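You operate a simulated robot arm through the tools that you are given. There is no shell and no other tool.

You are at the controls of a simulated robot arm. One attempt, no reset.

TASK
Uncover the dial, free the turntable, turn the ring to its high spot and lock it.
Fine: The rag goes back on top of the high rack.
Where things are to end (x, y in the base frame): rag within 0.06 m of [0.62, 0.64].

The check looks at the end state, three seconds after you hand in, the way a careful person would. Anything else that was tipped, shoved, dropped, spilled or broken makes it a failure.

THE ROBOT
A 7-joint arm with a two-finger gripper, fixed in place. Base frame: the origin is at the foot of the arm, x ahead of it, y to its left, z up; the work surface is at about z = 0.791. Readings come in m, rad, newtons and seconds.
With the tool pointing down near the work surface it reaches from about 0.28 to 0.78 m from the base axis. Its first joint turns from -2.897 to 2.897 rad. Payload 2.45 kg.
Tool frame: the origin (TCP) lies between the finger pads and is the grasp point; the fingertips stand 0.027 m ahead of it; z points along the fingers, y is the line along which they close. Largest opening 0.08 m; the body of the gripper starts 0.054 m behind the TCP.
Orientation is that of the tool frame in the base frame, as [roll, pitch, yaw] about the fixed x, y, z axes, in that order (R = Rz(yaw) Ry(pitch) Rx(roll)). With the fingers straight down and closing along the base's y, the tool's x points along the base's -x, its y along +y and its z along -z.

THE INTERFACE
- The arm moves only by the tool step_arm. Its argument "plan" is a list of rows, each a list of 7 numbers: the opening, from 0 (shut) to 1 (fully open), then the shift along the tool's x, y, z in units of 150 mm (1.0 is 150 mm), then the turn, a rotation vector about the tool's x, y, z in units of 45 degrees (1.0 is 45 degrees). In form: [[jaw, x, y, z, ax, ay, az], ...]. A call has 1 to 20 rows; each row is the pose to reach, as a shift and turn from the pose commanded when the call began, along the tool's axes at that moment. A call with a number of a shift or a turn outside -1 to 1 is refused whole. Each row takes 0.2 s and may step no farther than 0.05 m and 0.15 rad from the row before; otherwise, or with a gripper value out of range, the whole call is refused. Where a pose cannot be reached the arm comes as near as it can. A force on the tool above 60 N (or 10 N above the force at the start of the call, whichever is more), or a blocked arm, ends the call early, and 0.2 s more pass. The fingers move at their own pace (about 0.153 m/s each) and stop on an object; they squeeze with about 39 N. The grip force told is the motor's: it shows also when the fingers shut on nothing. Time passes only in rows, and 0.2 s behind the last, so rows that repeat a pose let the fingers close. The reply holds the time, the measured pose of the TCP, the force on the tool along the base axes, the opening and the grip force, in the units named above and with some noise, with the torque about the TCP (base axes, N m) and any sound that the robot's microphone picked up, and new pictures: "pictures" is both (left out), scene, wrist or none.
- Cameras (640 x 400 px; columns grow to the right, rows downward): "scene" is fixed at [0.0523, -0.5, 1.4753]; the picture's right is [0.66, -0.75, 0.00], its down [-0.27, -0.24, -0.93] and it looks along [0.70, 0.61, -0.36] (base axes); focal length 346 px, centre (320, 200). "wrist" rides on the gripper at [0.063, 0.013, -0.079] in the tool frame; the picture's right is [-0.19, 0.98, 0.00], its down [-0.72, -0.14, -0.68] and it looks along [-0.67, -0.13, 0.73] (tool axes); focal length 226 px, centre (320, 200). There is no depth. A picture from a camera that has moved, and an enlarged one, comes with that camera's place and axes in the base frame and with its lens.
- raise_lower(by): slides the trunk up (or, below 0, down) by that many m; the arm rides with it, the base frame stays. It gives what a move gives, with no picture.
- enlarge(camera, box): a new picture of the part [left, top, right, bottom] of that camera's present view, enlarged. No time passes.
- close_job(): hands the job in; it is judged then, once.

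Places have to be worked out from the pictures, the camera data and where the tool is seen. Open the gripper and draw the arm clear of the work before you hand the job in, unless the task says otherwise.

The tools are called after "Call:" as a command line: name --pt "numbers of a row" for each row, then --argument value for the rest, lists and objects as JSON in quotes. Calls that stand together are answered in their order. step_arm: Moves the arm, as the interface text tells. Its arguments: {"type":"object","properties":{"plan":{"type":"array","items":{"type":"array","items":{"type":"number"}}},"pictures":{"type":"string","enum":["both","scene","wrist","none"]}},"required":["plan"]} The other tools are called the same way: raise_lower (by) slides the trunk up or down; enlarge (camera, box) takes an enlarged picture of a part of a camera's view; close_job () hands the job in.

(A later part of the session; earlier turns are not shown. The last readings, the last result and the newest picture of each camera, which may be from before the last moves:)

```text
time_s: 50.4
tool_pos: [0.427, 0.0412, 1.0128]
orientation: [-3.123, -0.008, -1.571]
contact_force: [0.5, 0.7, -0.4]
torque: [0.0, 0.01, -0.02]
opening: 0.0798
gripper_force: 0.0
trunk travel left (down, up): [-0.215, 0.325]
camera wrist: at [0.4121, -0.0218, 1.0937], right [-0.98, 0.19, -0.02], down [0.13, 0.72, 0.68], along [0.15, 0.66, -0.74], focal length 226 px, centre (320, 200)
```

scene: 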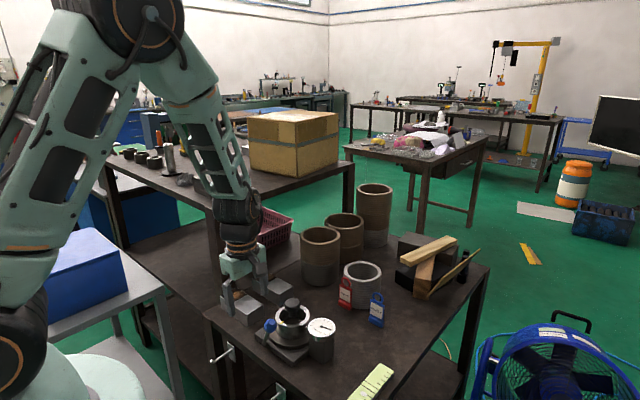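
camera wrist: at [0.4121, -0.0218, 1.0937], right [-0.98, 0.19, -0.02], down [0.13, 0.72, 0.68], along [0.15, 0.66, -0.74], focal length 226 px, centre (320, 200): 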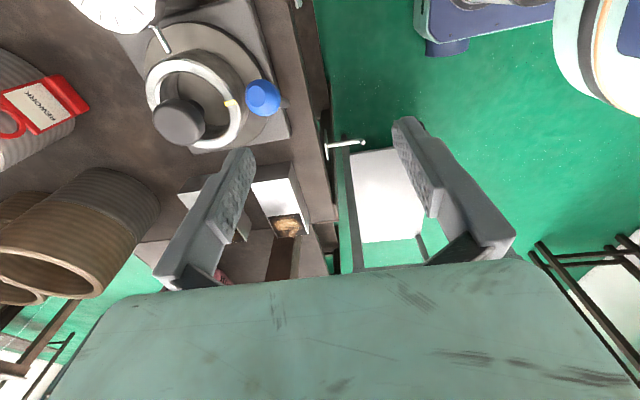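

Ball confirmed at (0.480, 0.035). I move over it with the jaw opened to ~52 mm, then look before lowering.

Call:
step_arm --pt "0.65 0.01 -0.12 0.13 0 0 0" --pt "0.65 0.03 -0.24 0.26 0 0 0" --pt "0.65 0.045 -0.353 0.4 0 0 0" --pt "0.65 0.045 -0.353 0.4 0 0 0" --pictures "both"

Call:
enlarge --camera "scene" --box '[245, 265, 345, 365]'

Call:
enlarge --camera "wrist" --box '[200, 60, 440, 260]'

```text
time_s: 51.4
tool_pos: [0.4818, 0.0335, 0.9522]
orientation: [-3.123, -0.008, -1.573]
contact_force: [0.0, 0.4, -0.5]
torque: [0.0, -0.01, 0.0]
opening: 0.0519
gripper_force: 0.1
trunk travel left (down, up): [-0.215, 0.325]
camera wrist: at [0.4673, -0.0291, 1.0332], right [-0.98, 0.2, -0.02], down [0.13, 0.72, 0.68], along [0.15, 0.66, -0.74], focal length 226 px, centre (320, 200)
```

scene: 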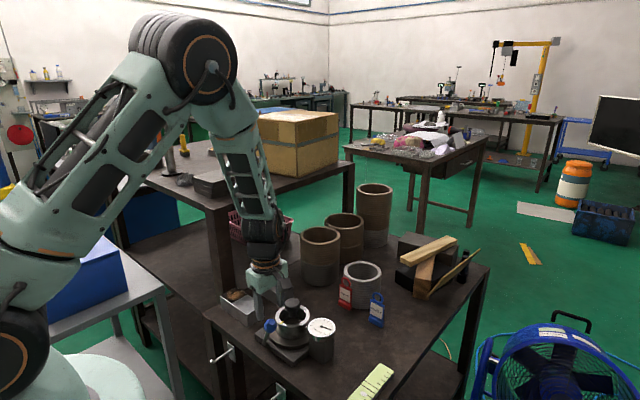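
wrist: 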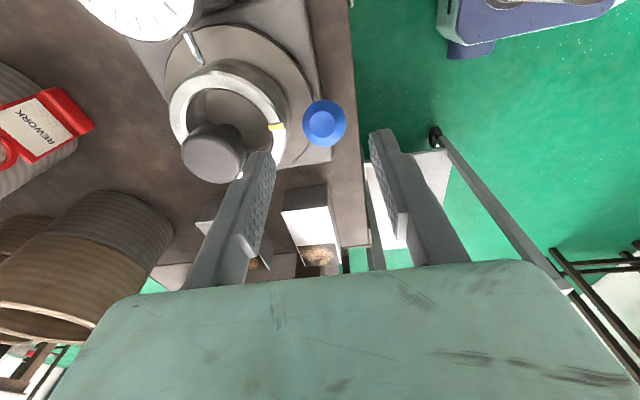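

```text
4.00 times, centred on (295, 315) of scene
camera zoom: at [0.0523, -0.5, 1.4753], right [0.66, -0.75, 0.0], down [-0.27, -0.24, -0.93], along [0.7, 0.61, -0.36], focal length 1385 px, centre (420, -260)
```

zoom: 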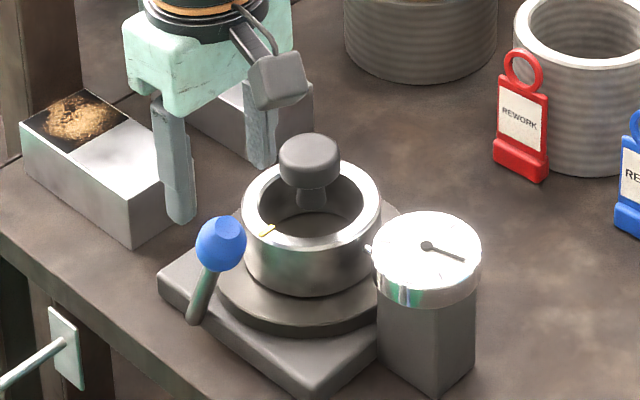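

```text
2.00 times, centred on (320, 160) of wrist
camera zoom: at [0.4673, -0.0291, 1.0332], right [-0.98, 0.2, -0.02], down [0.13, 0.72, 0.68], along [0.15, 0.66, -0.74], focal length 452 px, centre (320, 280)
```

zoom: 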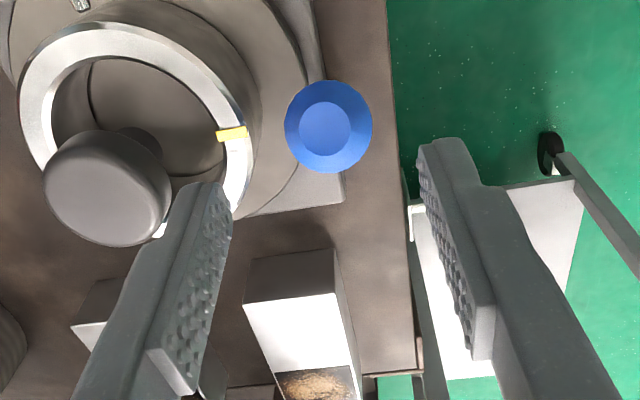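

The ball is centred between the fingers. I lower to the ball's centre height and close gently.

Call:
step_arm --pt "0.65 0 0.005 0.15 0 0 0" --pt "0.65 0 0.008 0.3 0 0 0" --pt "0.65 0 0.008 0.42 0 0 0" --pt "0.65 0 0.008 0.42 0 0 0" --pictures "none"

Call:
step_arm --pt "0.3 0 0 0 0 0 0" --pt "0 0 0 0 0 0 0" --pt "0 0 0 0 0 0 0" --pictures "both"

Call:
enlarge --camera "scene" --box '[245, 265, 345, 365]'

```text
time_s: 52.4
tool_pos: [0.4835, 0.033, 0.8925]
orientation: [-3.116, -0.01, -1.572]
contact_force: [6.5, -0.7, 20.5]
torque: [0.1, -0.88, -0.05]
opening: 0.048
gripper_force: 0.0
trunk travel left (down, up): [-0.215, 0.325]
```

```text
time_s: 53.2
tool_pos: [0.4817, 0.0321, 0.889]
orientation: [-3.125, -0.01, -1.57]
contact_force: [-2.8, 1.0, -23.6]
torque: [-0.81, 0.07, 0.02]
opening: 0.029
gripper_force: 45.1
trunk travel left (down, up): [-0.215, 0.325]
camera wrist: at [0.4665, -0.0301, 0.9701], right [-0.98, 0.2, -0.02], down [0.13, 0.72, 0.68], along [0.14, 0.66, -0.74], focal length 226 px, centre (320, 200)
```

scene: 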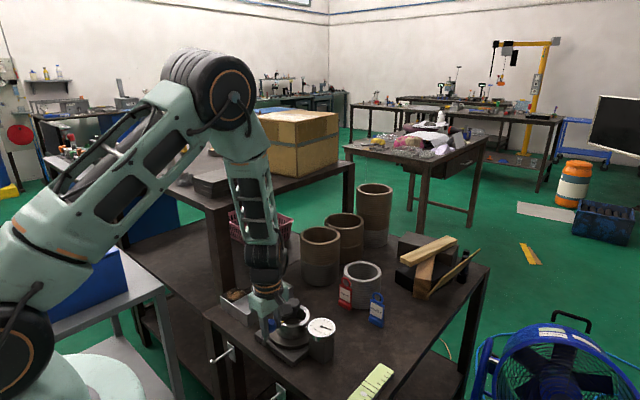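
wrist: 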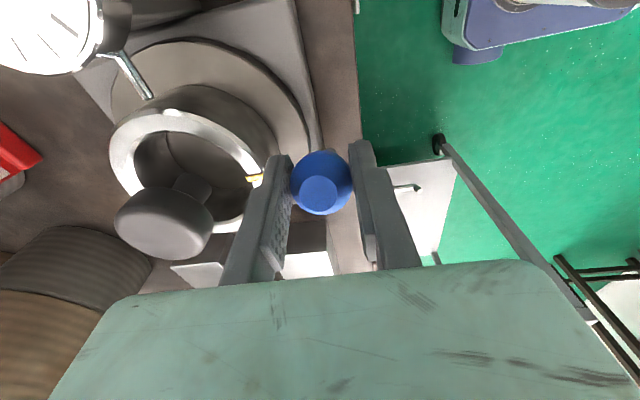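

```text
4.00 times, centred on (295, 315) of scene
camera zoom: at [0.0523, -0.5, 1.4753], right [0.66, -0.75, 0.0], down [-0.27, -0.24, -0.93], along [0.7, 0.61, -0.36], focal length 1385 px, centre (420, -260)
```

zoom: 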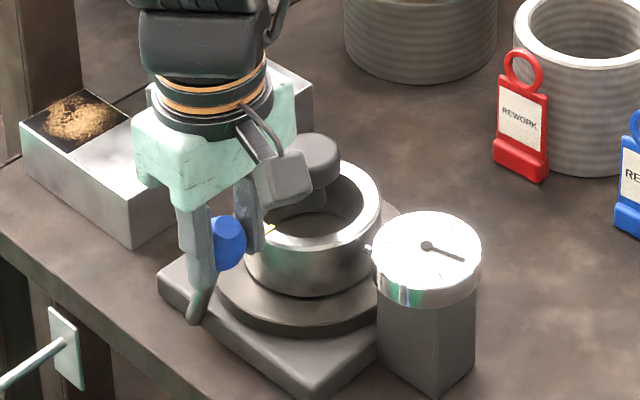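

The ball is gripped (29 mm). I'll try swinging the lever along its arc toward +y in small steps, watching force and sound.

Call:
step_arm --pt "0 -0.035 0 -0.01 0 0 0" --pt "0 -0.07 0 -0.02 0 0 0" --pt "0 -0.07 0 -0.02 0 0 0" --pictures "scene"

Call:
enlarge --camera "scene" --box '[245, 265, 345, 365]'

```text
time_s: 54.0
tool_pos: [0.4796, 0.0424, 0.8931]
orientation: [-3.123, -0.007, -1.574]
contact_force: [-5.5, -12.4, -7.8]
torque: [-1.32, 0.18, 0.04]
opening: 0.0289
gripper_force: 45.2
trunk travel left (down, up): [-0.215, 0.325]
```

scene: 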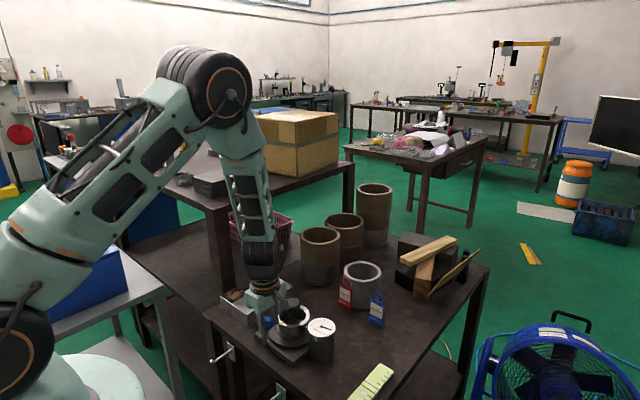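

```text
4.00 times, centred on (295, 315) of scene
camera zoom: at [0.0523, -0.5, 1.4753], right [0.66, -0.75, 0.0], down [-0.27, -0.24, -0.93], along [0.7, 0.61, -0.36], focal length 1385 px, centre (420, -260)
```

zoom: 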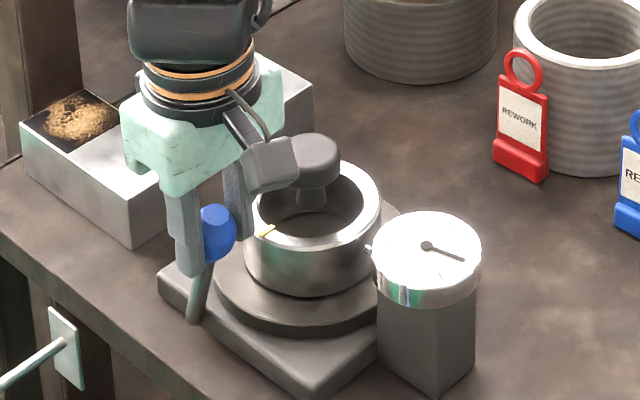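

The lever follows (ball moved ~9 mm) with moderate resistance. Continue along the arc past upright.

Call:
step_arm --pt "0 -0.06 0 -0.012 0 0 0" --pt "0 -0.12 0 -0.018 0 0 0" --pt "0 -0.18 0 -0.022 0 0 0" --pt "0 -0.18 0 -0.022 0 0 0" --pictures "scene"

Call:
enlarge --camera "scene" --box '[245, 265, 345, 365]'

```text
time_s: 55.0
tool_pos: [0.4814, 0.0703, 0.8975]
orientation: [-3.122, -0.01, -1.572]
contact_force: [-3.3, -12.9, 1.8]
torque: [-1.25, 0.1, 0.02]
opening: 0.0289
gripper_force: 45.3
trunk travel left (down, up): [-0.215, 0.325]
```

scene: 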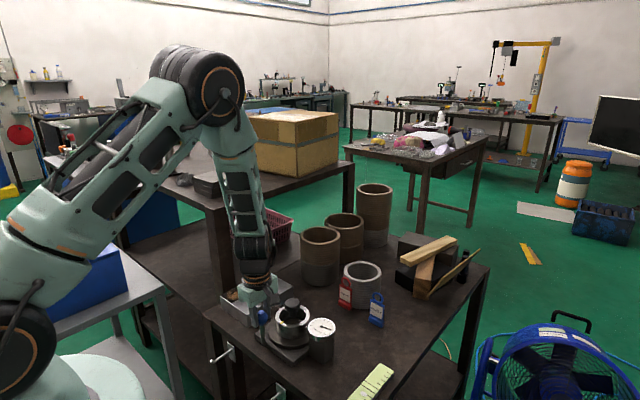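

```text
4.00 times, centred on (295, 315) of scene
camera zoom: at [0.0523, -0.5, 1.4753], right [0.66, -0.75, 0.0], down [-0.27, -0.24, -0.93], along [0.7, 0.61, -0.36], focal length 1385 px, centre (420, -260)
```

zoom: 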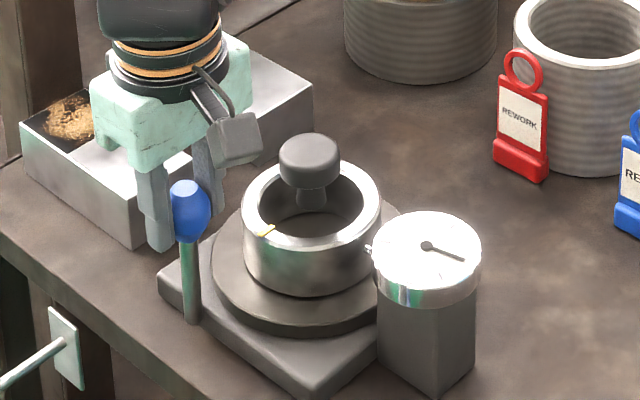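

The lever is upright now; I continue to the other side in steps, watching for a stop or click.

Call:
step_arm --pt "0 -0.06 0 0.002 0 0 0" --pt "0 -0.12 0 0.01 0 0 0" --pt "0 -0.18 0 0.025 0 0 0" --pt "0 -0.24 0 0.045 0 0 0" --pt "0 -0.24 0 0.045 0 0 0" --pictures "scene"

Call:
enlarge --camera "scene" --box '[245, 265, 345, 365]'

```text
time_s: 56.2
tool_pos: [0.4802, 0.1062, 0.8919]
orientation: [-3.12, -0.009, -1.576]
contact_force: [1.9, -14.1, 2.6]
torque: [-1.32, 0.03, -0.12]
opening: 0.0283
gripper_force: 44.9
trunk travel left (down, up): [-0.215, 0.325]
```

scene: 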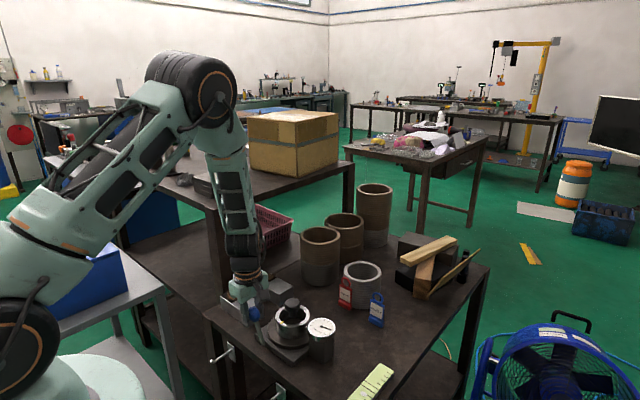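

```text
4.00 times, centred on (295, 315) of scene
camera zoom: at [0.0523, -0.5, 1.4753], right [0.66, -0.75, 0.0], down [-0.27, -0.24, -0.93], along [0.7, 0.61, -0.36], focal length 1385 px, centre (420, -260)
```

zoom: 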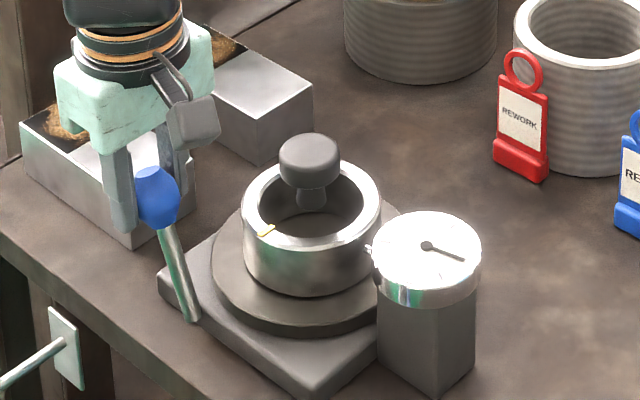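

Still moving freely at about +20°. I push a bit further to find the end stop, keeping clear of the steel block (x>0.505, y>0.16).

Call:
step_arm --pt "0 -0.04 0 0.018 0 0 0" --pt "0 -0.08 0 0.038 0 0 0" --pt "0 -0.1 0 0.05 0 0 0" --pictures "scene"

Call:
enlarge --camera "scene" --box '[245, 265, 345, 365]'

```text
time_s: 57.0
tool_pos: [0.4817, 0.1233, 0.8798]
orientation: [-3.12, -0.006, -1.569]
contact_force: [-0.1, 1.1, 0.3]
torque: [0.0, 0.01, -0.01]
opening: 0.0002
gripper_force: 29.8
trunk travel left (down, up): [-0.215, 0.325]
```

scene: 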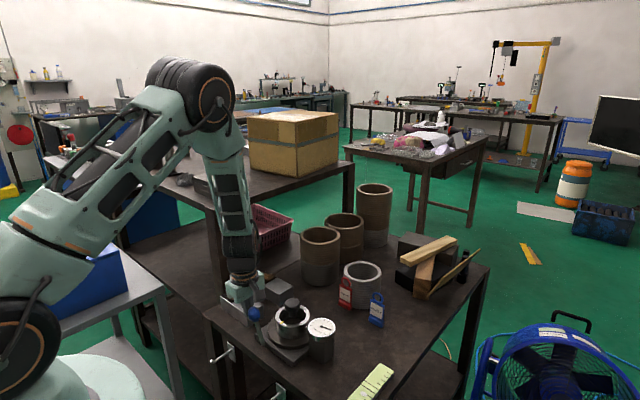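

```text
4.00 times, centred on (295, 315) of scene
camera zoom: at [0.0523, -0.5, 1.4753], right [0.66, -0.75, 0.0], down [-0.27, -0.24, -0.93], along [0.7, 0.61, -0.36], focal length 1385 px, centre (420, -260)
```

zoom: 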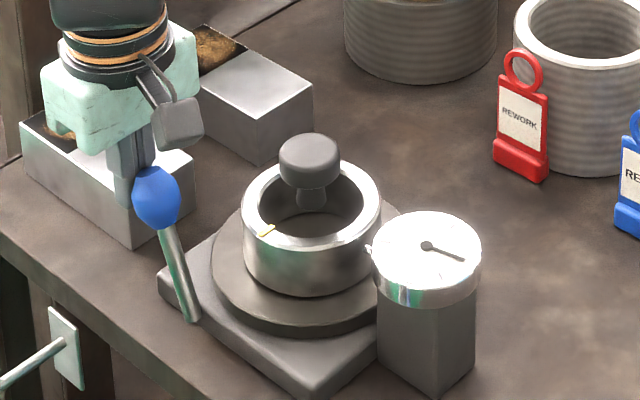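

The fingers slid off because the lever hit its stop at about +21° and it stays there — freed. I rise straight up and move above the knob at about (0.561, 0.039).

Call:
step_arm --pt "0 0 0 -0.25 0 0 0" --pt "0 0 0 -0.5 0 0 0" --pt "0.5 0 0 -0.75 0 0 0" --pt "1 0.15 -0.13 -0.75 0 0 0" --pt "1 0.3 -0.27 -0.75 0 0 0" --pt "1 0.45 -0.4 -0.75 0 0 0" --pt "1 0.56 -0.53 -0.75 0 0 0" --pt "1 0.56 -0.53 -0.75 0 0 0" --pictures "both"

Call:
enlarge --camera "wrist" --box '[220, 40, 420, 240]'

Call:
enlarge --camera "scene" --box '[245, 265, 345, 365]'

```text
time_s: 58.8
tool_pos: [0.5552, 0.035, 0.9962]
orientation: [-3.121, -0.011, -1.574]
contact_force: [0.5, 0.7, 0.3]
torque: [0.01, 0.01, 0.02]
opening: 0.08
gripper_force: 0.1
trunk travel left (down, up): [-0.215, 0.325]
camera wrist: at [0.5418, -0.0266, 1.0779], right [-0.98, 0.2, -0.02], down [0.13, 0.72, 0.68], along [0.15, 0.66, -0.74], focal length 226 px, centre (320, 200)
```

scene: 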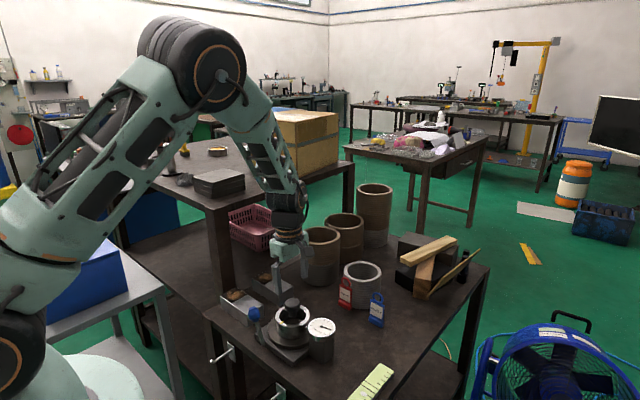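
wrist: 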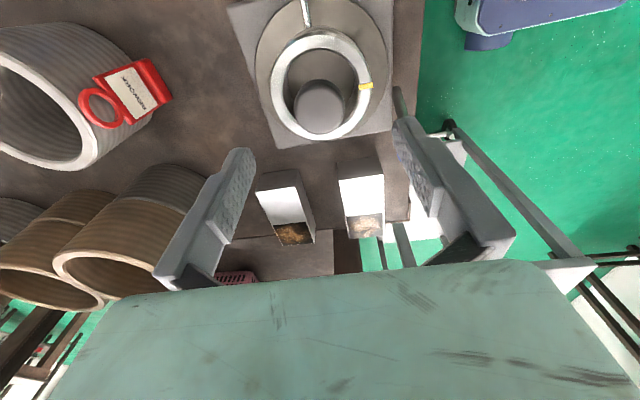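

```text
2.00 times, centred on (320, 140) of wrist
camera zoom: at [0.5418, -0.0266, 1.0779], right [-0.98, 0.2, -0.02], down [0.13, 0.72, 0.68], along [0.15, 0.66, -0.74], focal length 452 px, centre (320, 320)
```

zoom: 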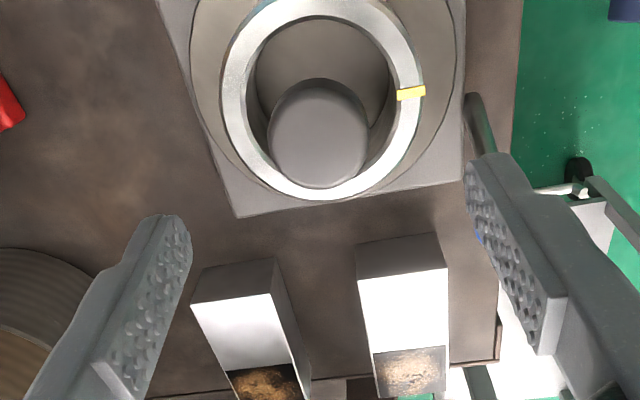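

```text
4.00 times, centred on (295, 315) of scene
camera zoom: at [0.0523, -0.5, 1.4753], right [0.66, -0.75, 0.0], down [-0.27, -0.24, -0.93], along [0.7, 0.61, -0.36], focal length 1385 px, centre (420, -260)
```

zoom: 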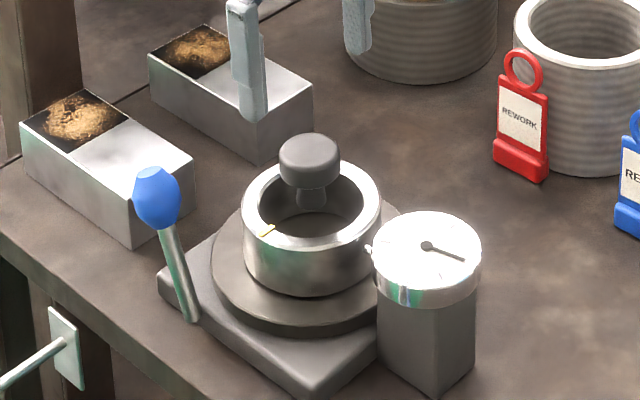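

The knob head axis is at about (0.558, 0.034), top z ≈ 0.908. I straighten the small tilt, centre, and descend to z = 0.900 with open jaws.

Call:
step_arm --pt "1 0.007 -0.02 0 -0.026 -0.014 0" --pt "1 0.007 -0.02 0.2 -0.026 -0.014 0" --pt "1 0.007 -0.02 0.4 -0.026 -0.014 0" --pt "1 0.007 -0.02 0.55 -0.026 -0.014 0" --pt "1 0.007 -0.02 0.64 -0.026 -0.014 0" --pt "1 0.007 -0.02 0.64 -0.026 -0.014 0" --pictures "both"

Call:
enlarge --camera "scene" --box '[245, 265, 345, 365]'

Call:
enlarge --camera "wrist" --box '[220, 60, 420, 260]'

```text
time_s: 60.2
tool_pos: [0.5626, 0.0374, 0.9009]
orientation: [3.141, 0.001, -1.571]
contact_force: [-5.7, -2.5, 21.6]
torque: [-0.07, 1.02, 0.04]
opening: 0.0766
gripper_force: 0.0
trunk travel left (down, up): [-0.215, 0.325]
camera wrist: at [0.5503, -0.0266, 0.9824], right [-0.98, 0.2, 0.0], down [0.14, 0.72, 0.68], along [0.13, 0.67, -0.73], focal length 226 px, centre (320, 200)
```

scene: 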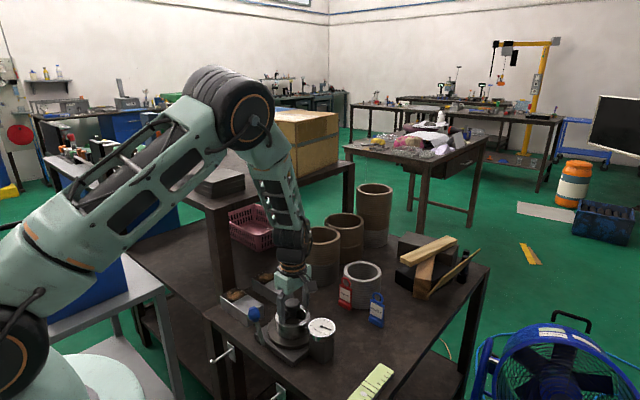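
wrist: 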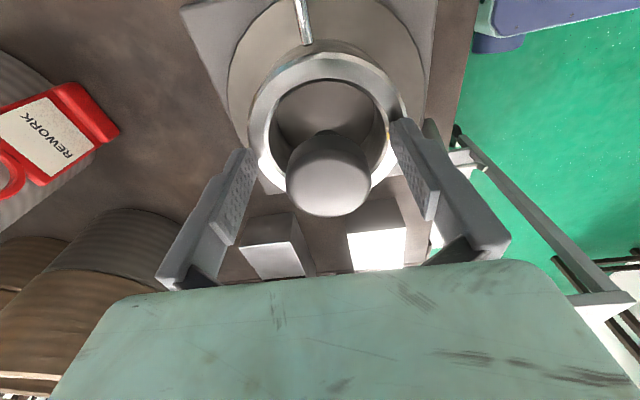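

```text
4.00 times, centred on (295, 315) of scene
camera zoom: at [0.0523, -0.5, 1.4753], right [0.66, -0.75, 0.0], down [-0.27, -0.24, -0.93], along [0.7, 0.61, -0.36], focal length 1385 px, centre (420, -260)
```

zoom: 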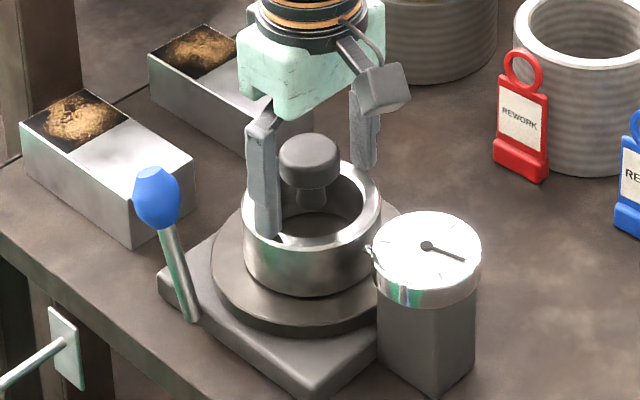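

```text
2.00 times, centred on (320, 160) of wrist
camera zoom: at [0.5503, -0.0266, 0.9824], right [-0.98, 0.2, 0.0], down [0.14, 0.72, 0.68], along [0.13, 0.67, -0.73], focal length 452 px, centre (320, 280)
```

zoom: 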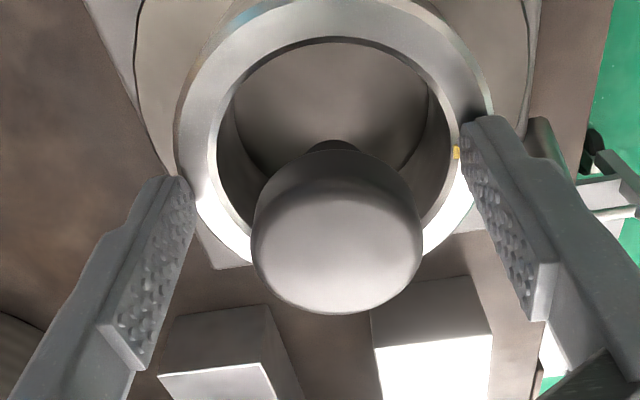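

A finger touched the ring's rim (top ≈ 0.874). I lift 6 mm, recentre 3 mm in −x, and close on the knob head.

Call:
step_arm --pt "1 0 0.0 -0.045 0 0 0" --pt "0.8 0 0.02 -0.045 0 0 0" --pt "0.6 0 0.02 -0.045 0 0 0" --pt "0.6 0 0.02 -0.045 0 0 0" --pictures "wrist"

Call:
enlarge --camera "wrist" --box '[220, 60, 420, 260]'

```text
time_s: 61.2
tool_pos: [0.5602, 0.0366, 0.9078]
orientation: [-3.141, 0.001, -1.574]
contact_force: [0.1, -0.4, 0.1]
torque: [0.01, 0.01, 0.06]
opening: 0.048
gripper_force: 0.0
trunk travel left (down, up): [-0.215, 0.325]
camera wrist: at [0.547, -0.0272, 0.9888], right [-0.98, 0.2, 0.0], down [0.14, 0.72, 0.68], along [0.13, 0.67, -0.73], focal length 226 px, centre (320, 200)
```

wrist: 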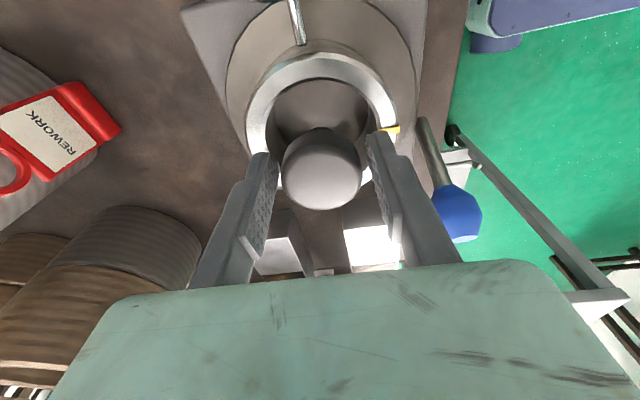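

```text
2.00 times, centred on (320, 160) of wrist
camera zoom: at [0.547, -0.0272, 0.9888], right [-0.98, 0.2, 0.0], down [0.14, 0.72, 0.68], along [0.13, 0.67, -0.73], focal length 452 px, centre (320, 280)
```

zoom: 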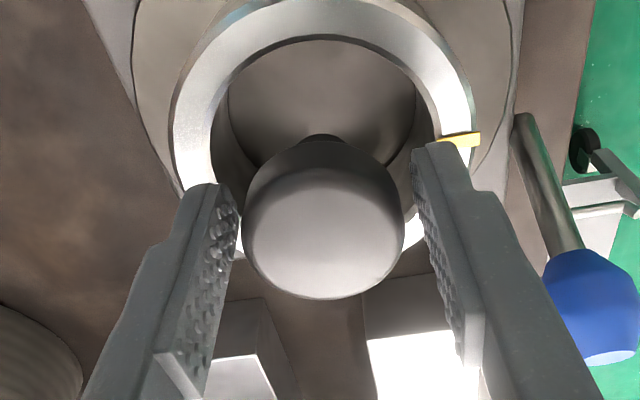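

Knob centred; small 3 mm shift in −y and close on it, then read the dial.

Call:
step_arm --pt "0.6 0.02 0 0.01 0 0 0" --pt "0.3 0.02 0 0.01 0 0 0" --pt "0 0.02 0 0.01 0 0 0" --pt "0 0.02 0 0.01 0 0 0" --pictures "both"

Call:
enlarge --camera "scene" --box '[260, 280, 350, 350]'

Call:
enlarge --camera "wrist" --box '[220, 60, 420, 260]'

```text
time_s: 62.2
tool_pos: [0.5604, 0.0342, 0.9058]
orientation: [3.14, 0.002, -1.572]
contact_force: [-3.4, 1.9, -2.6]
torque: [0.14, 0.11, 0.02]
opening: 0.0396
gripper_force: 45.1
trunk travel left (down, up): [-0.215, 0.325]
camera wrist: at [0.547, -0.0301, 0.9866], right [-0.98, 0.2, 0.0], down [0.14, 0.72, 0.68], along [0.13, 0.67, -0.73], focal length 226 px, centre (320, 200)
```

scene: 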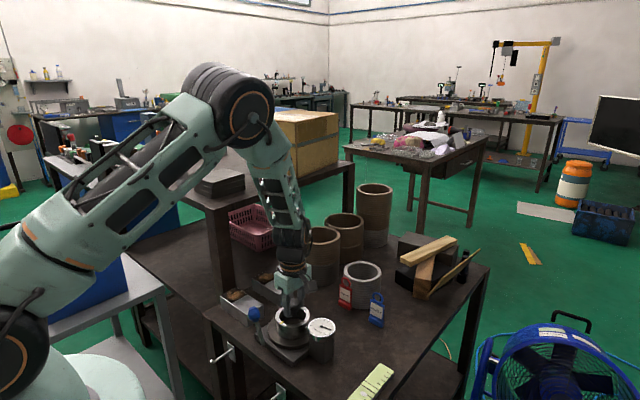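
wrist: 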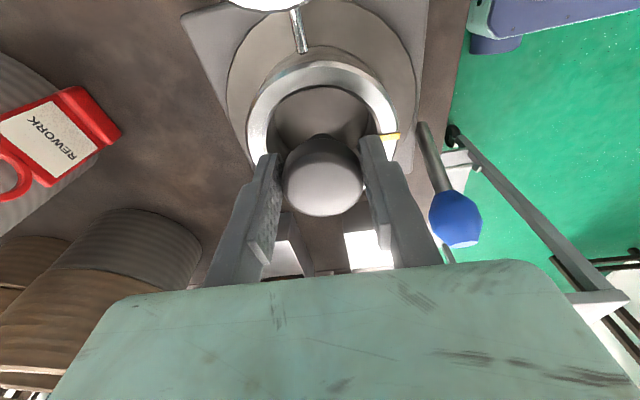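

```text
5.71 times, centred on (305, 315) of scene
camera zoom: at [0.0523, -0.5, 1.4753], right [0.66, -0.75, 0.0], down [-0.27, -0.24, -0.93], along [0.7, 0.61, -0.36], focal length 1979 px, centre (406, -457)
```

zoom: 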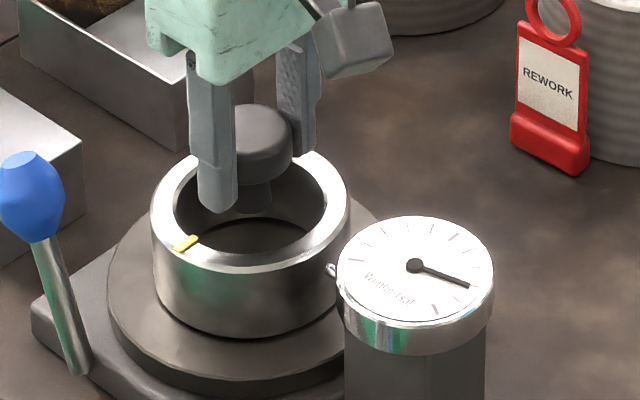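

```text
2.00 times, centred on (320, 160) of wrist
camera zoom: at [0.547, -0.0301, 0.9866], right [-0.98, 0.2, 0.0], down [0.14, 0.72, 0.68], along [0.13, 0.67, -0.73], focal length 452 px, centre (320, 280)
```

zoom: 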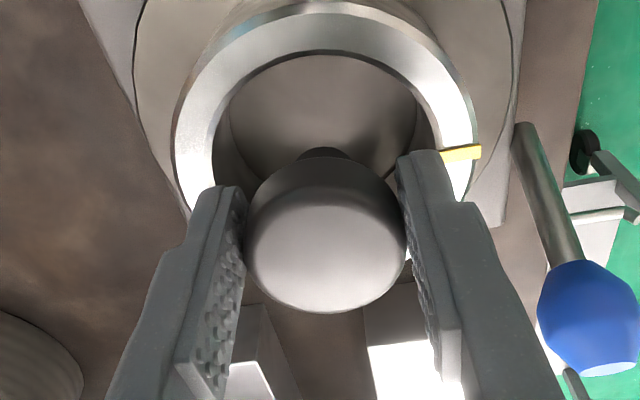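

Knob held (39.6 mm) and the dial remains visible from the scene camera. I try a 20° turn (about the tool axis) and see whether the mark and needle move.

Call:
step_arm --pt "0 0 0 0 0 0 0.15" --pt "0 0 0 0 0 0 0.3" --pt "0 0 0 0 0 0 0.444" --pt "0 0 0 0 0 0 0.444" --pictures "scene"

Call:
enlarge --camera "scene" --box '[260, 280, 350, 350]'

Call:
enlarge --camera "scene" --box '[300, 310, 345, 345]'

```text
time_s: 63.2
tool_pos: [0.5583, 0.0333, 0.9045]
orientation: [3.139, 0.0, -1.921]
contact_force: [-22.3, 4.4, -2.2]
torque: [0.59, 0.29, 0.09]
opening: 0.0391
gripper_force: 44.8
trunk travel left (down, up): [-0.215, 0.325]
```

scene: 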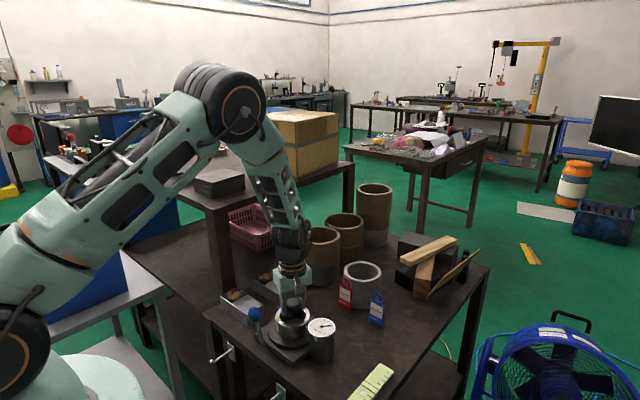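

```text
5.71 times, centred on (305, 315) of scene
camera zoom: at [0.0523, -0.5, 1.4753], right [0.66, -0.75, 0.0], down [-0.27, -0.24, -0.93], along [0.7, 0.61, -0.36], focal length 1979 px, centre (406, -457)
```

zoom: 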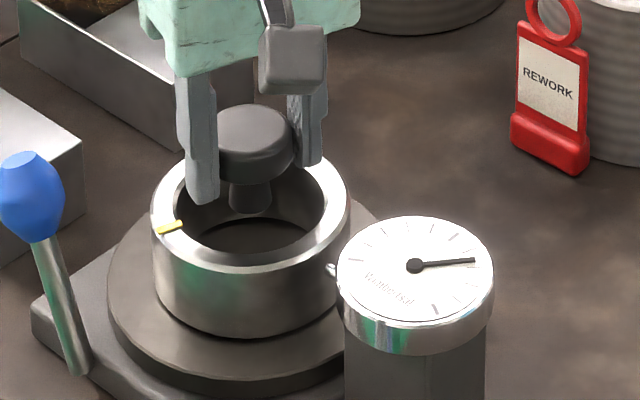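

```text
11.43 times, centred on (322, 328) of scene
camera zoom: at [0.0523, -0.5, 1.4753], right [0.66, -0.75, 0.0], down [-0.27, -0.24, -0.93], along [0.7, 0.61, -0.36], focal length 3958 px, centre (291, -1257)
```

zoom: 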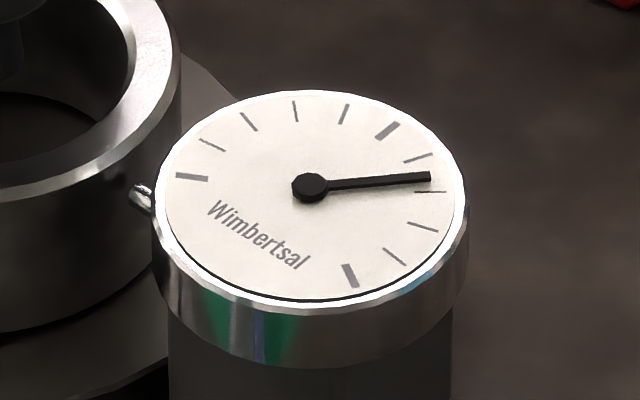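

The turntable turns with the knob: 20° clockwise dropped the needle from +3 to about +1.7, so the high spot lies the other way. I turn back and 20° beyond the start, easing the side load by 3 mm in −x.

Call:
step_arm --pt "0 0.004 0.01 0 0 0 -0.15" --pt "0 0.007 0.019 0 0 0 -0.3" --pt "0 0.007 0.019 0 0 0 -0.45" --pt "0 0.007 0.019 0 0 0 -0.6" --pt "0 0.007 0.019 0 0 0 -0.75" --pt "0 0.007 0.019 0 0 0 -0.888" --pt "0 0.007 0.019 0 0 0 -0.888" --pictures "scene"

Call:
enlarge --camera "scene" --box '[260, 280, 350, 350]'

Call:
enlarge --camera "scene" --box '[300, 310, 345, 345]'

```text
time_s: 64.8
tool_pos: [0.5611, 0.034, 0.9059]
orientation: [-3.138, 0.001, -1.224]
contact_force: [32.5, 6.5, -2.4]
torque: [0.34, -0.68, -0.17]
opening: 0.0395
gripper_force: 44.7
trunk travel left (down, up): [-0.215, 0.325]
```

scene: 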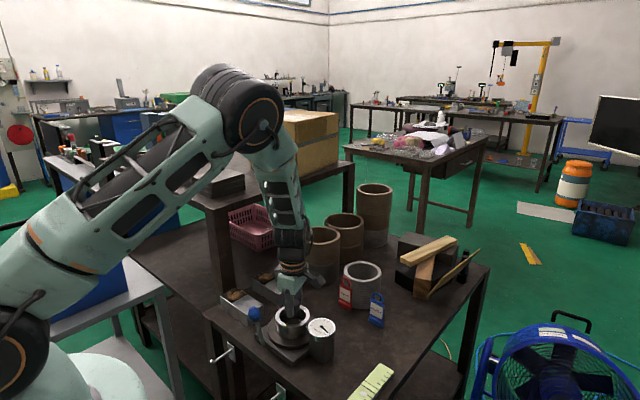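

```text
5.71 times, centred on (305, 315) of scene
camera zoom: at [0.0523, -0.5, 1.4753], right [0.66, -0.75, 0.0], down [-0.27, -0.24, -0.93], along [0.7, 0.61, -0.36], focal length 1979 px, centre (406, -457)
```

zoom: 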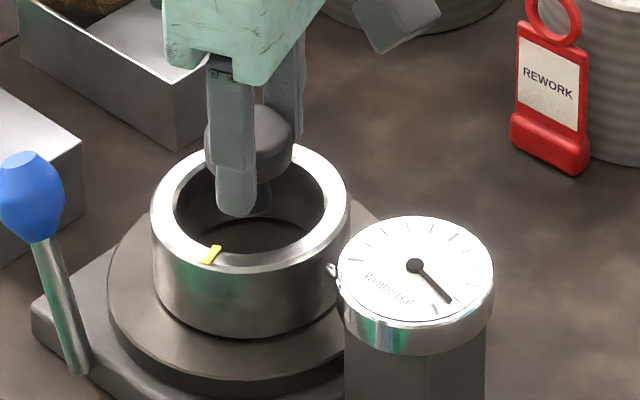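

```text
11.43 times, centred on (322, 328) of scene
camera zoom: at [0.0523, -0.5, 1.4753], right [0.66, -0.75, 0.0], down [-0.27, -0.24, -0.93], along [0.7, 0.61, -0.36], focal length 3958 px, centre (291, -1257)
```

zoom: 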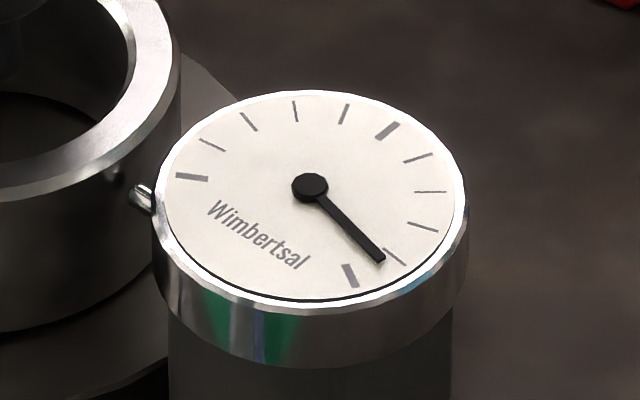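

Reading rises to about +4.3. I keep turning the same way by 20° and remove the side load again.

Call:
step_arm --pt "0 0.004 -0.011 0 0 0 -0.15" --pt "0 0.008 -0.022 0 0 0 -0.3" --pt "0 0.008 -0.022 0 0 0 -0.444" --pt "0 0.008 -0.022 0 0 0 -0.444" --pictures "scene"

Call:
enlarge --camera "scene" --box '[300, 310, 345, 345]'

Call:
enlarge --camera "scene" --box '[260, 280, 350, 350]'

```text
time_s: 65.8
tool_pos: [0.5645, 0.036, 0.9053]
orientation: [-3.138, 0.002, -0.873]
contact_force: [27.4, 9.7, 9.4]
torque: [0.74, -0.03, -0.14]
opening: 0.0394
gripper_force: 45.1
trunk travel left (down, up): [-0.215, 0.325]
```

scene: 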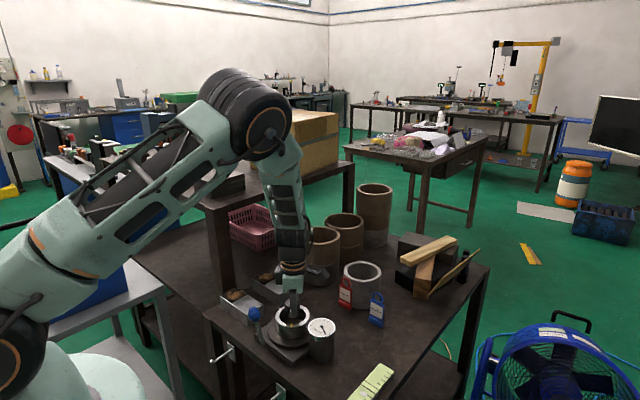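

```text
11.43 times, centred on (322, 328) of scene
camera zoom: at [0.0523, -0.5, 1.4753], right [0.66, -0.75, 0.0], down [-0.27, -0.24, -0.93], along [0.7, 0.61, -0.36], focal length 3958 px, centre (291, -1257)
```

zoom: 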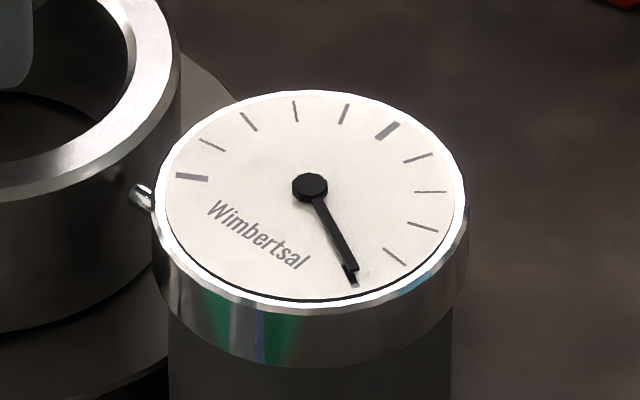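

```text
5.71 times, centred on (305, 315) of scene
camera zoom: at [0.0523, -0.5, 1.4753], right [0.66, -0.75, 0.0], down [-0.27, -0.24, -0.93], along [0.7, 0.61, -0.36], focal length 1979 px, centre (406, -457)
```

zoom: 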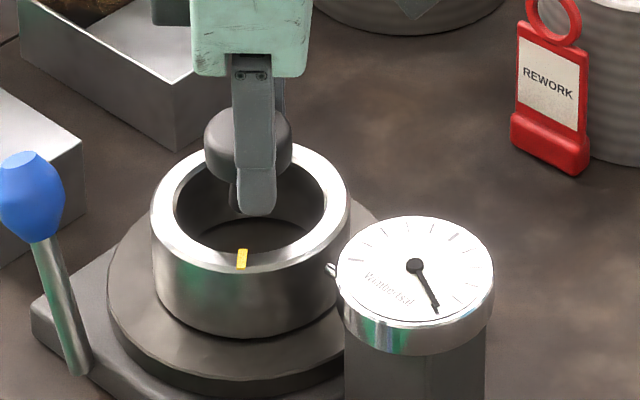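

Reading is now about +4.95, still rising slowly. The knob's axis works out at (0.5605, 0.0405), so I follow that centre and turn another 10°.

Call:
step_arm --pt "0 0.006 -0.014 0 0 0 -0.11" --pt "0 0.011 -0.027 0 0 0 -0.222" --pt "0 0.011 -0.027 0 0 0 -0.222" --pictures "scene"

Call:
enlarge --camera "scene" --box '[300, 310, 345, 345]'

```text
time_s: 66.6
tool_pos: [0.564, 0.0354, 0.906]
orientation: [-3.14, 0.004, -0.701]
contact_force: [9.0, 13.5, 8.9]
torque: [0.44, -0.14, -0.11]
opening: 0.0394
gripper_force: 44.8
trunk travel left (down, up): [-0.215, 0.325]
```

scene: 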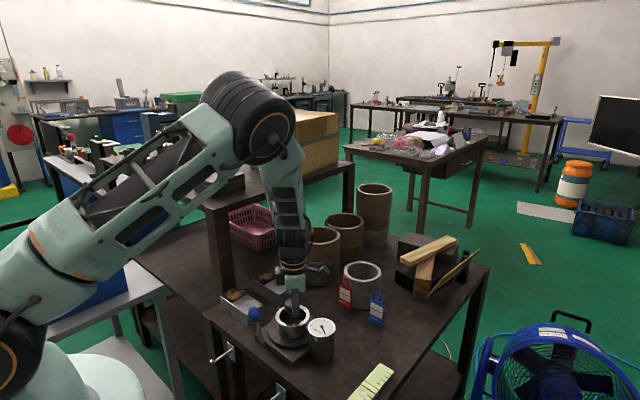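

```text
11.43 times, centred on (322, 328) of scene
camera zoom: at [0.0523, -0.5, 1.4753], right [0.66, -0.75, 0.0], down [-0.27, -0.24, -0.93], along [0.7, 0.61, -0.36], focal length 3958 px, centre (291, -1257)
```

zoom: 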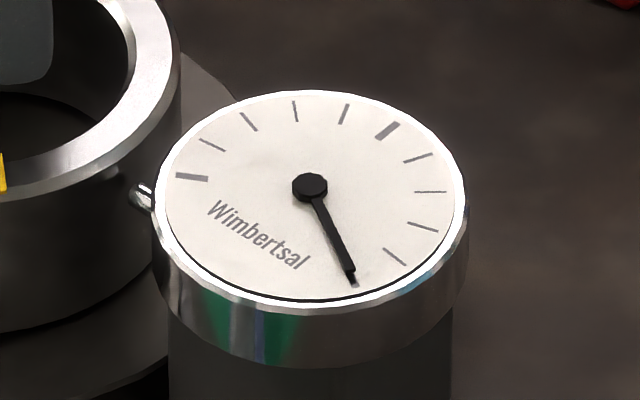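

The needle is practically at +5; it hardly moves now, so the peak is near. I turn 10° more to find where it starts to fall.

Call:
step_arm --pt "0 0.003 -0.005 0 0 0 -0.11" --pt "0 0.005 -0.012 0 0 0 -0.222" --pt "0 0.005 -0.012 0 0 0 -0.222" --pictures "scene"

Call:
enlarge --camera "scene" --box '[300, 310, 345, 345]'

Call:
step_arm --pt "0 0.003 -0.01 0 0 0 -0.11" --pt "0 0.006 -0.017 0 0 0 -0.222" --pt "0 0.006 -0.017 0 0 0 -0.222" --pictures "scene"

Call:
enlarge --camera "scene" --box '[300, 310, 345, 345]'

```text
time_s: 67.4
tool_pos: [0.565, 0.0363, 0.906]
orientation: [-3.141, 0.0, -0.526]
contact_force: [-3.3, 16.2, 10.7]
torque: [0.53, 1.1, -0.11]
opening: 0.0393
gripper_force: 44.9
trunk travel left (down, up): [-0.215, 0.325]
```

scene: 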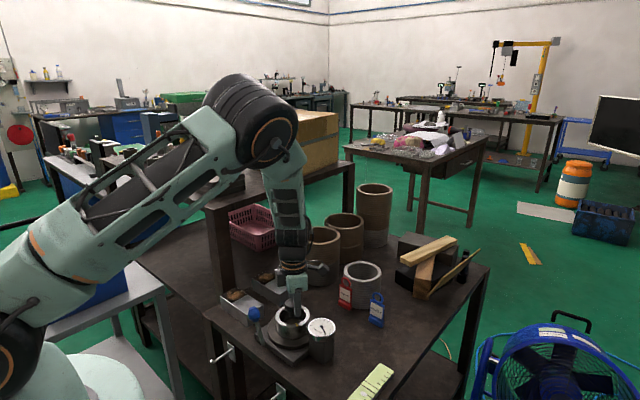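

```text
11.43 times, centred on (322, 328) of scene
camera zoom: at [0.0523, -0.5, 1.4753], right [0.66, -0.75, 0.0], down [-0.27, -0.24, -0.93], along [0.7, 0.61, -0.36], focal length 3958 px, centre (291, -1257)
```

zoom: 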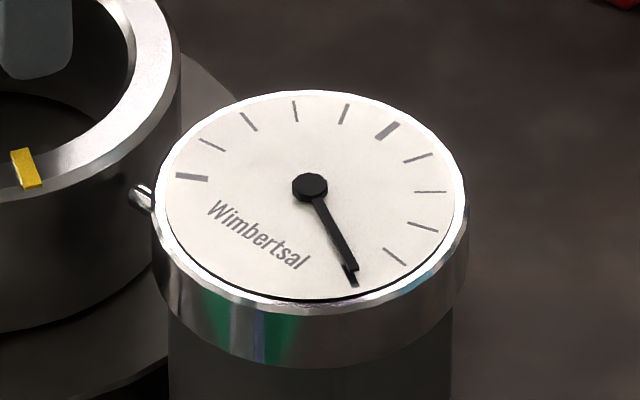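

```text
time_s: 68.2
tool_pos: [0.5653, 0.038, 0.9055]
orientation: [3.14, 0.004, -0.351]
contact_force: [-25.9, 8.3, 7.1]
torque: [0.2, 1.17, 0.03]
opening: 0.0393
gripper_force: 45.2
trunk travel left (down, up): [-0.215, 0.325]
```

scene: 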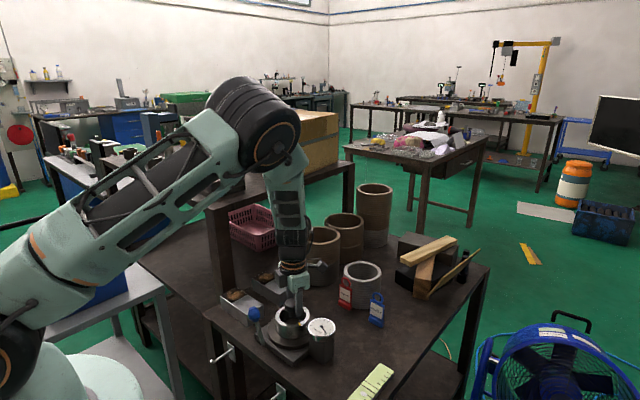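

```text
11.43 times, centred on (322, 328) of scene
camera zoom: at [0.0523, -0.5, 1.4753], right [0.66, -0.75, 0.0], down [-0.27, -0.24, -0.93], along [0.7, 0.61, -0.36], focal length 3958 px, centre (291, -1257)
```

zoom: 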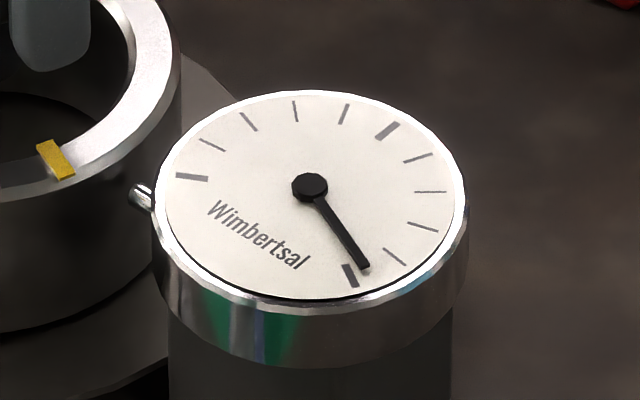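

The peak is close to yaw ≈ −0.69: needle +5 at −0.70, dropping to 4.6 at −0.35. To pin it by symmetry, I take one reading further on the falling side.

Call:
step_arm --pt "0 -0.005 -0.007 0 0 0 -0.15" --pt "0 -0.01 -0.014 0 0 0 -0.3" --pt "0 -0.014 -0.02 0 0 0 -0.444" --pt "0 -0.014 -0.02 0 0 0 -0.444" --pictures "scene"

Call:
enlarge --camera "scene" --box '[300, 310, 345, 345]'

Call:
enlarge --camera "scene" --box '[260, 280, 350, 350]'

```text
time_s: 69.2
tool_pos: [0.5668, 0.0392, 0.9045]
orientation: [3.141, 0.002, -0.004]
contact_force: [-22.5, -8.3, -9.6]
torque: [-0.24, -0.11, 0.05]
opening: 0.0395
gripper_force: 44.8
trunk travel left (down, up): [-0.215, 0.325]
```

scene: 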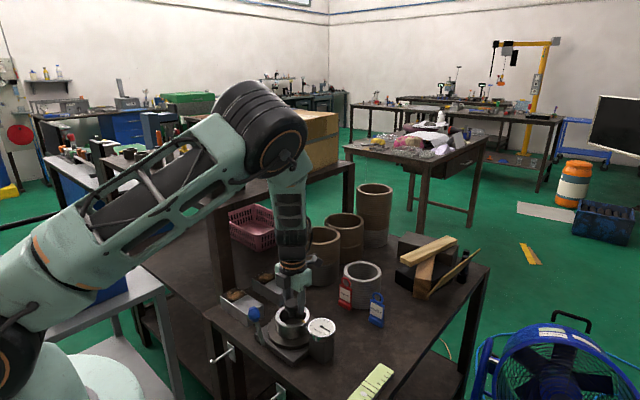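

```text
11.43 times, centred on (322, 328) of scene
camera zoom: at [0.0523, -0.5, 1.4753], right [0.66, -0.75, 0.0], down [-0.27, -0.24, -0.93], along [0.7, 0.61, -0.36], focal length 3958 px, centre (291, -1257)
```

zoom: 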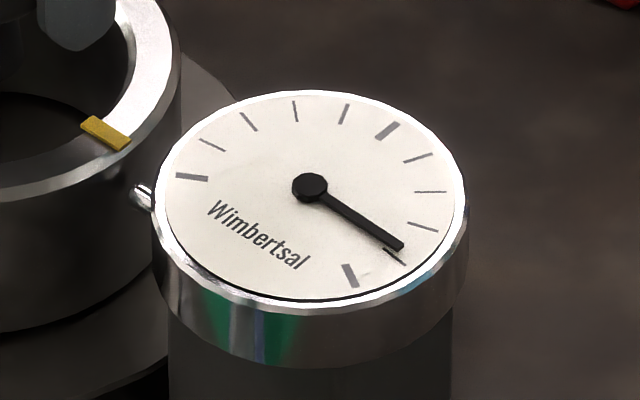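

```text
5.71 times, centred on (305, 315) of scene
camera zoom: at [0.0523, -0.5, 1.4753], right [0.66, -0.75, 0.0], down [-0.27, -0.24, -0.93], along [0.7, 0.61, -0.36], focal length 1979 px, centre (406, -457)
```

zoom: 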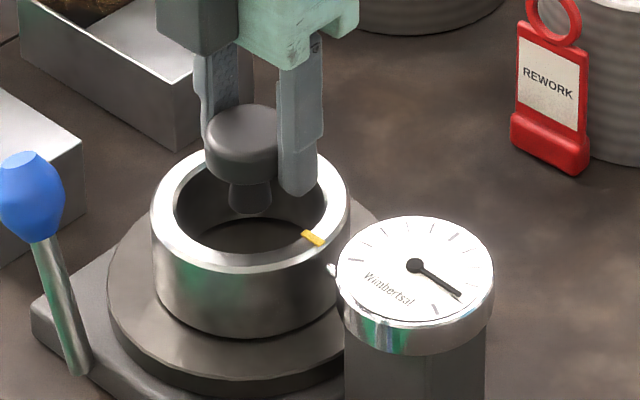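

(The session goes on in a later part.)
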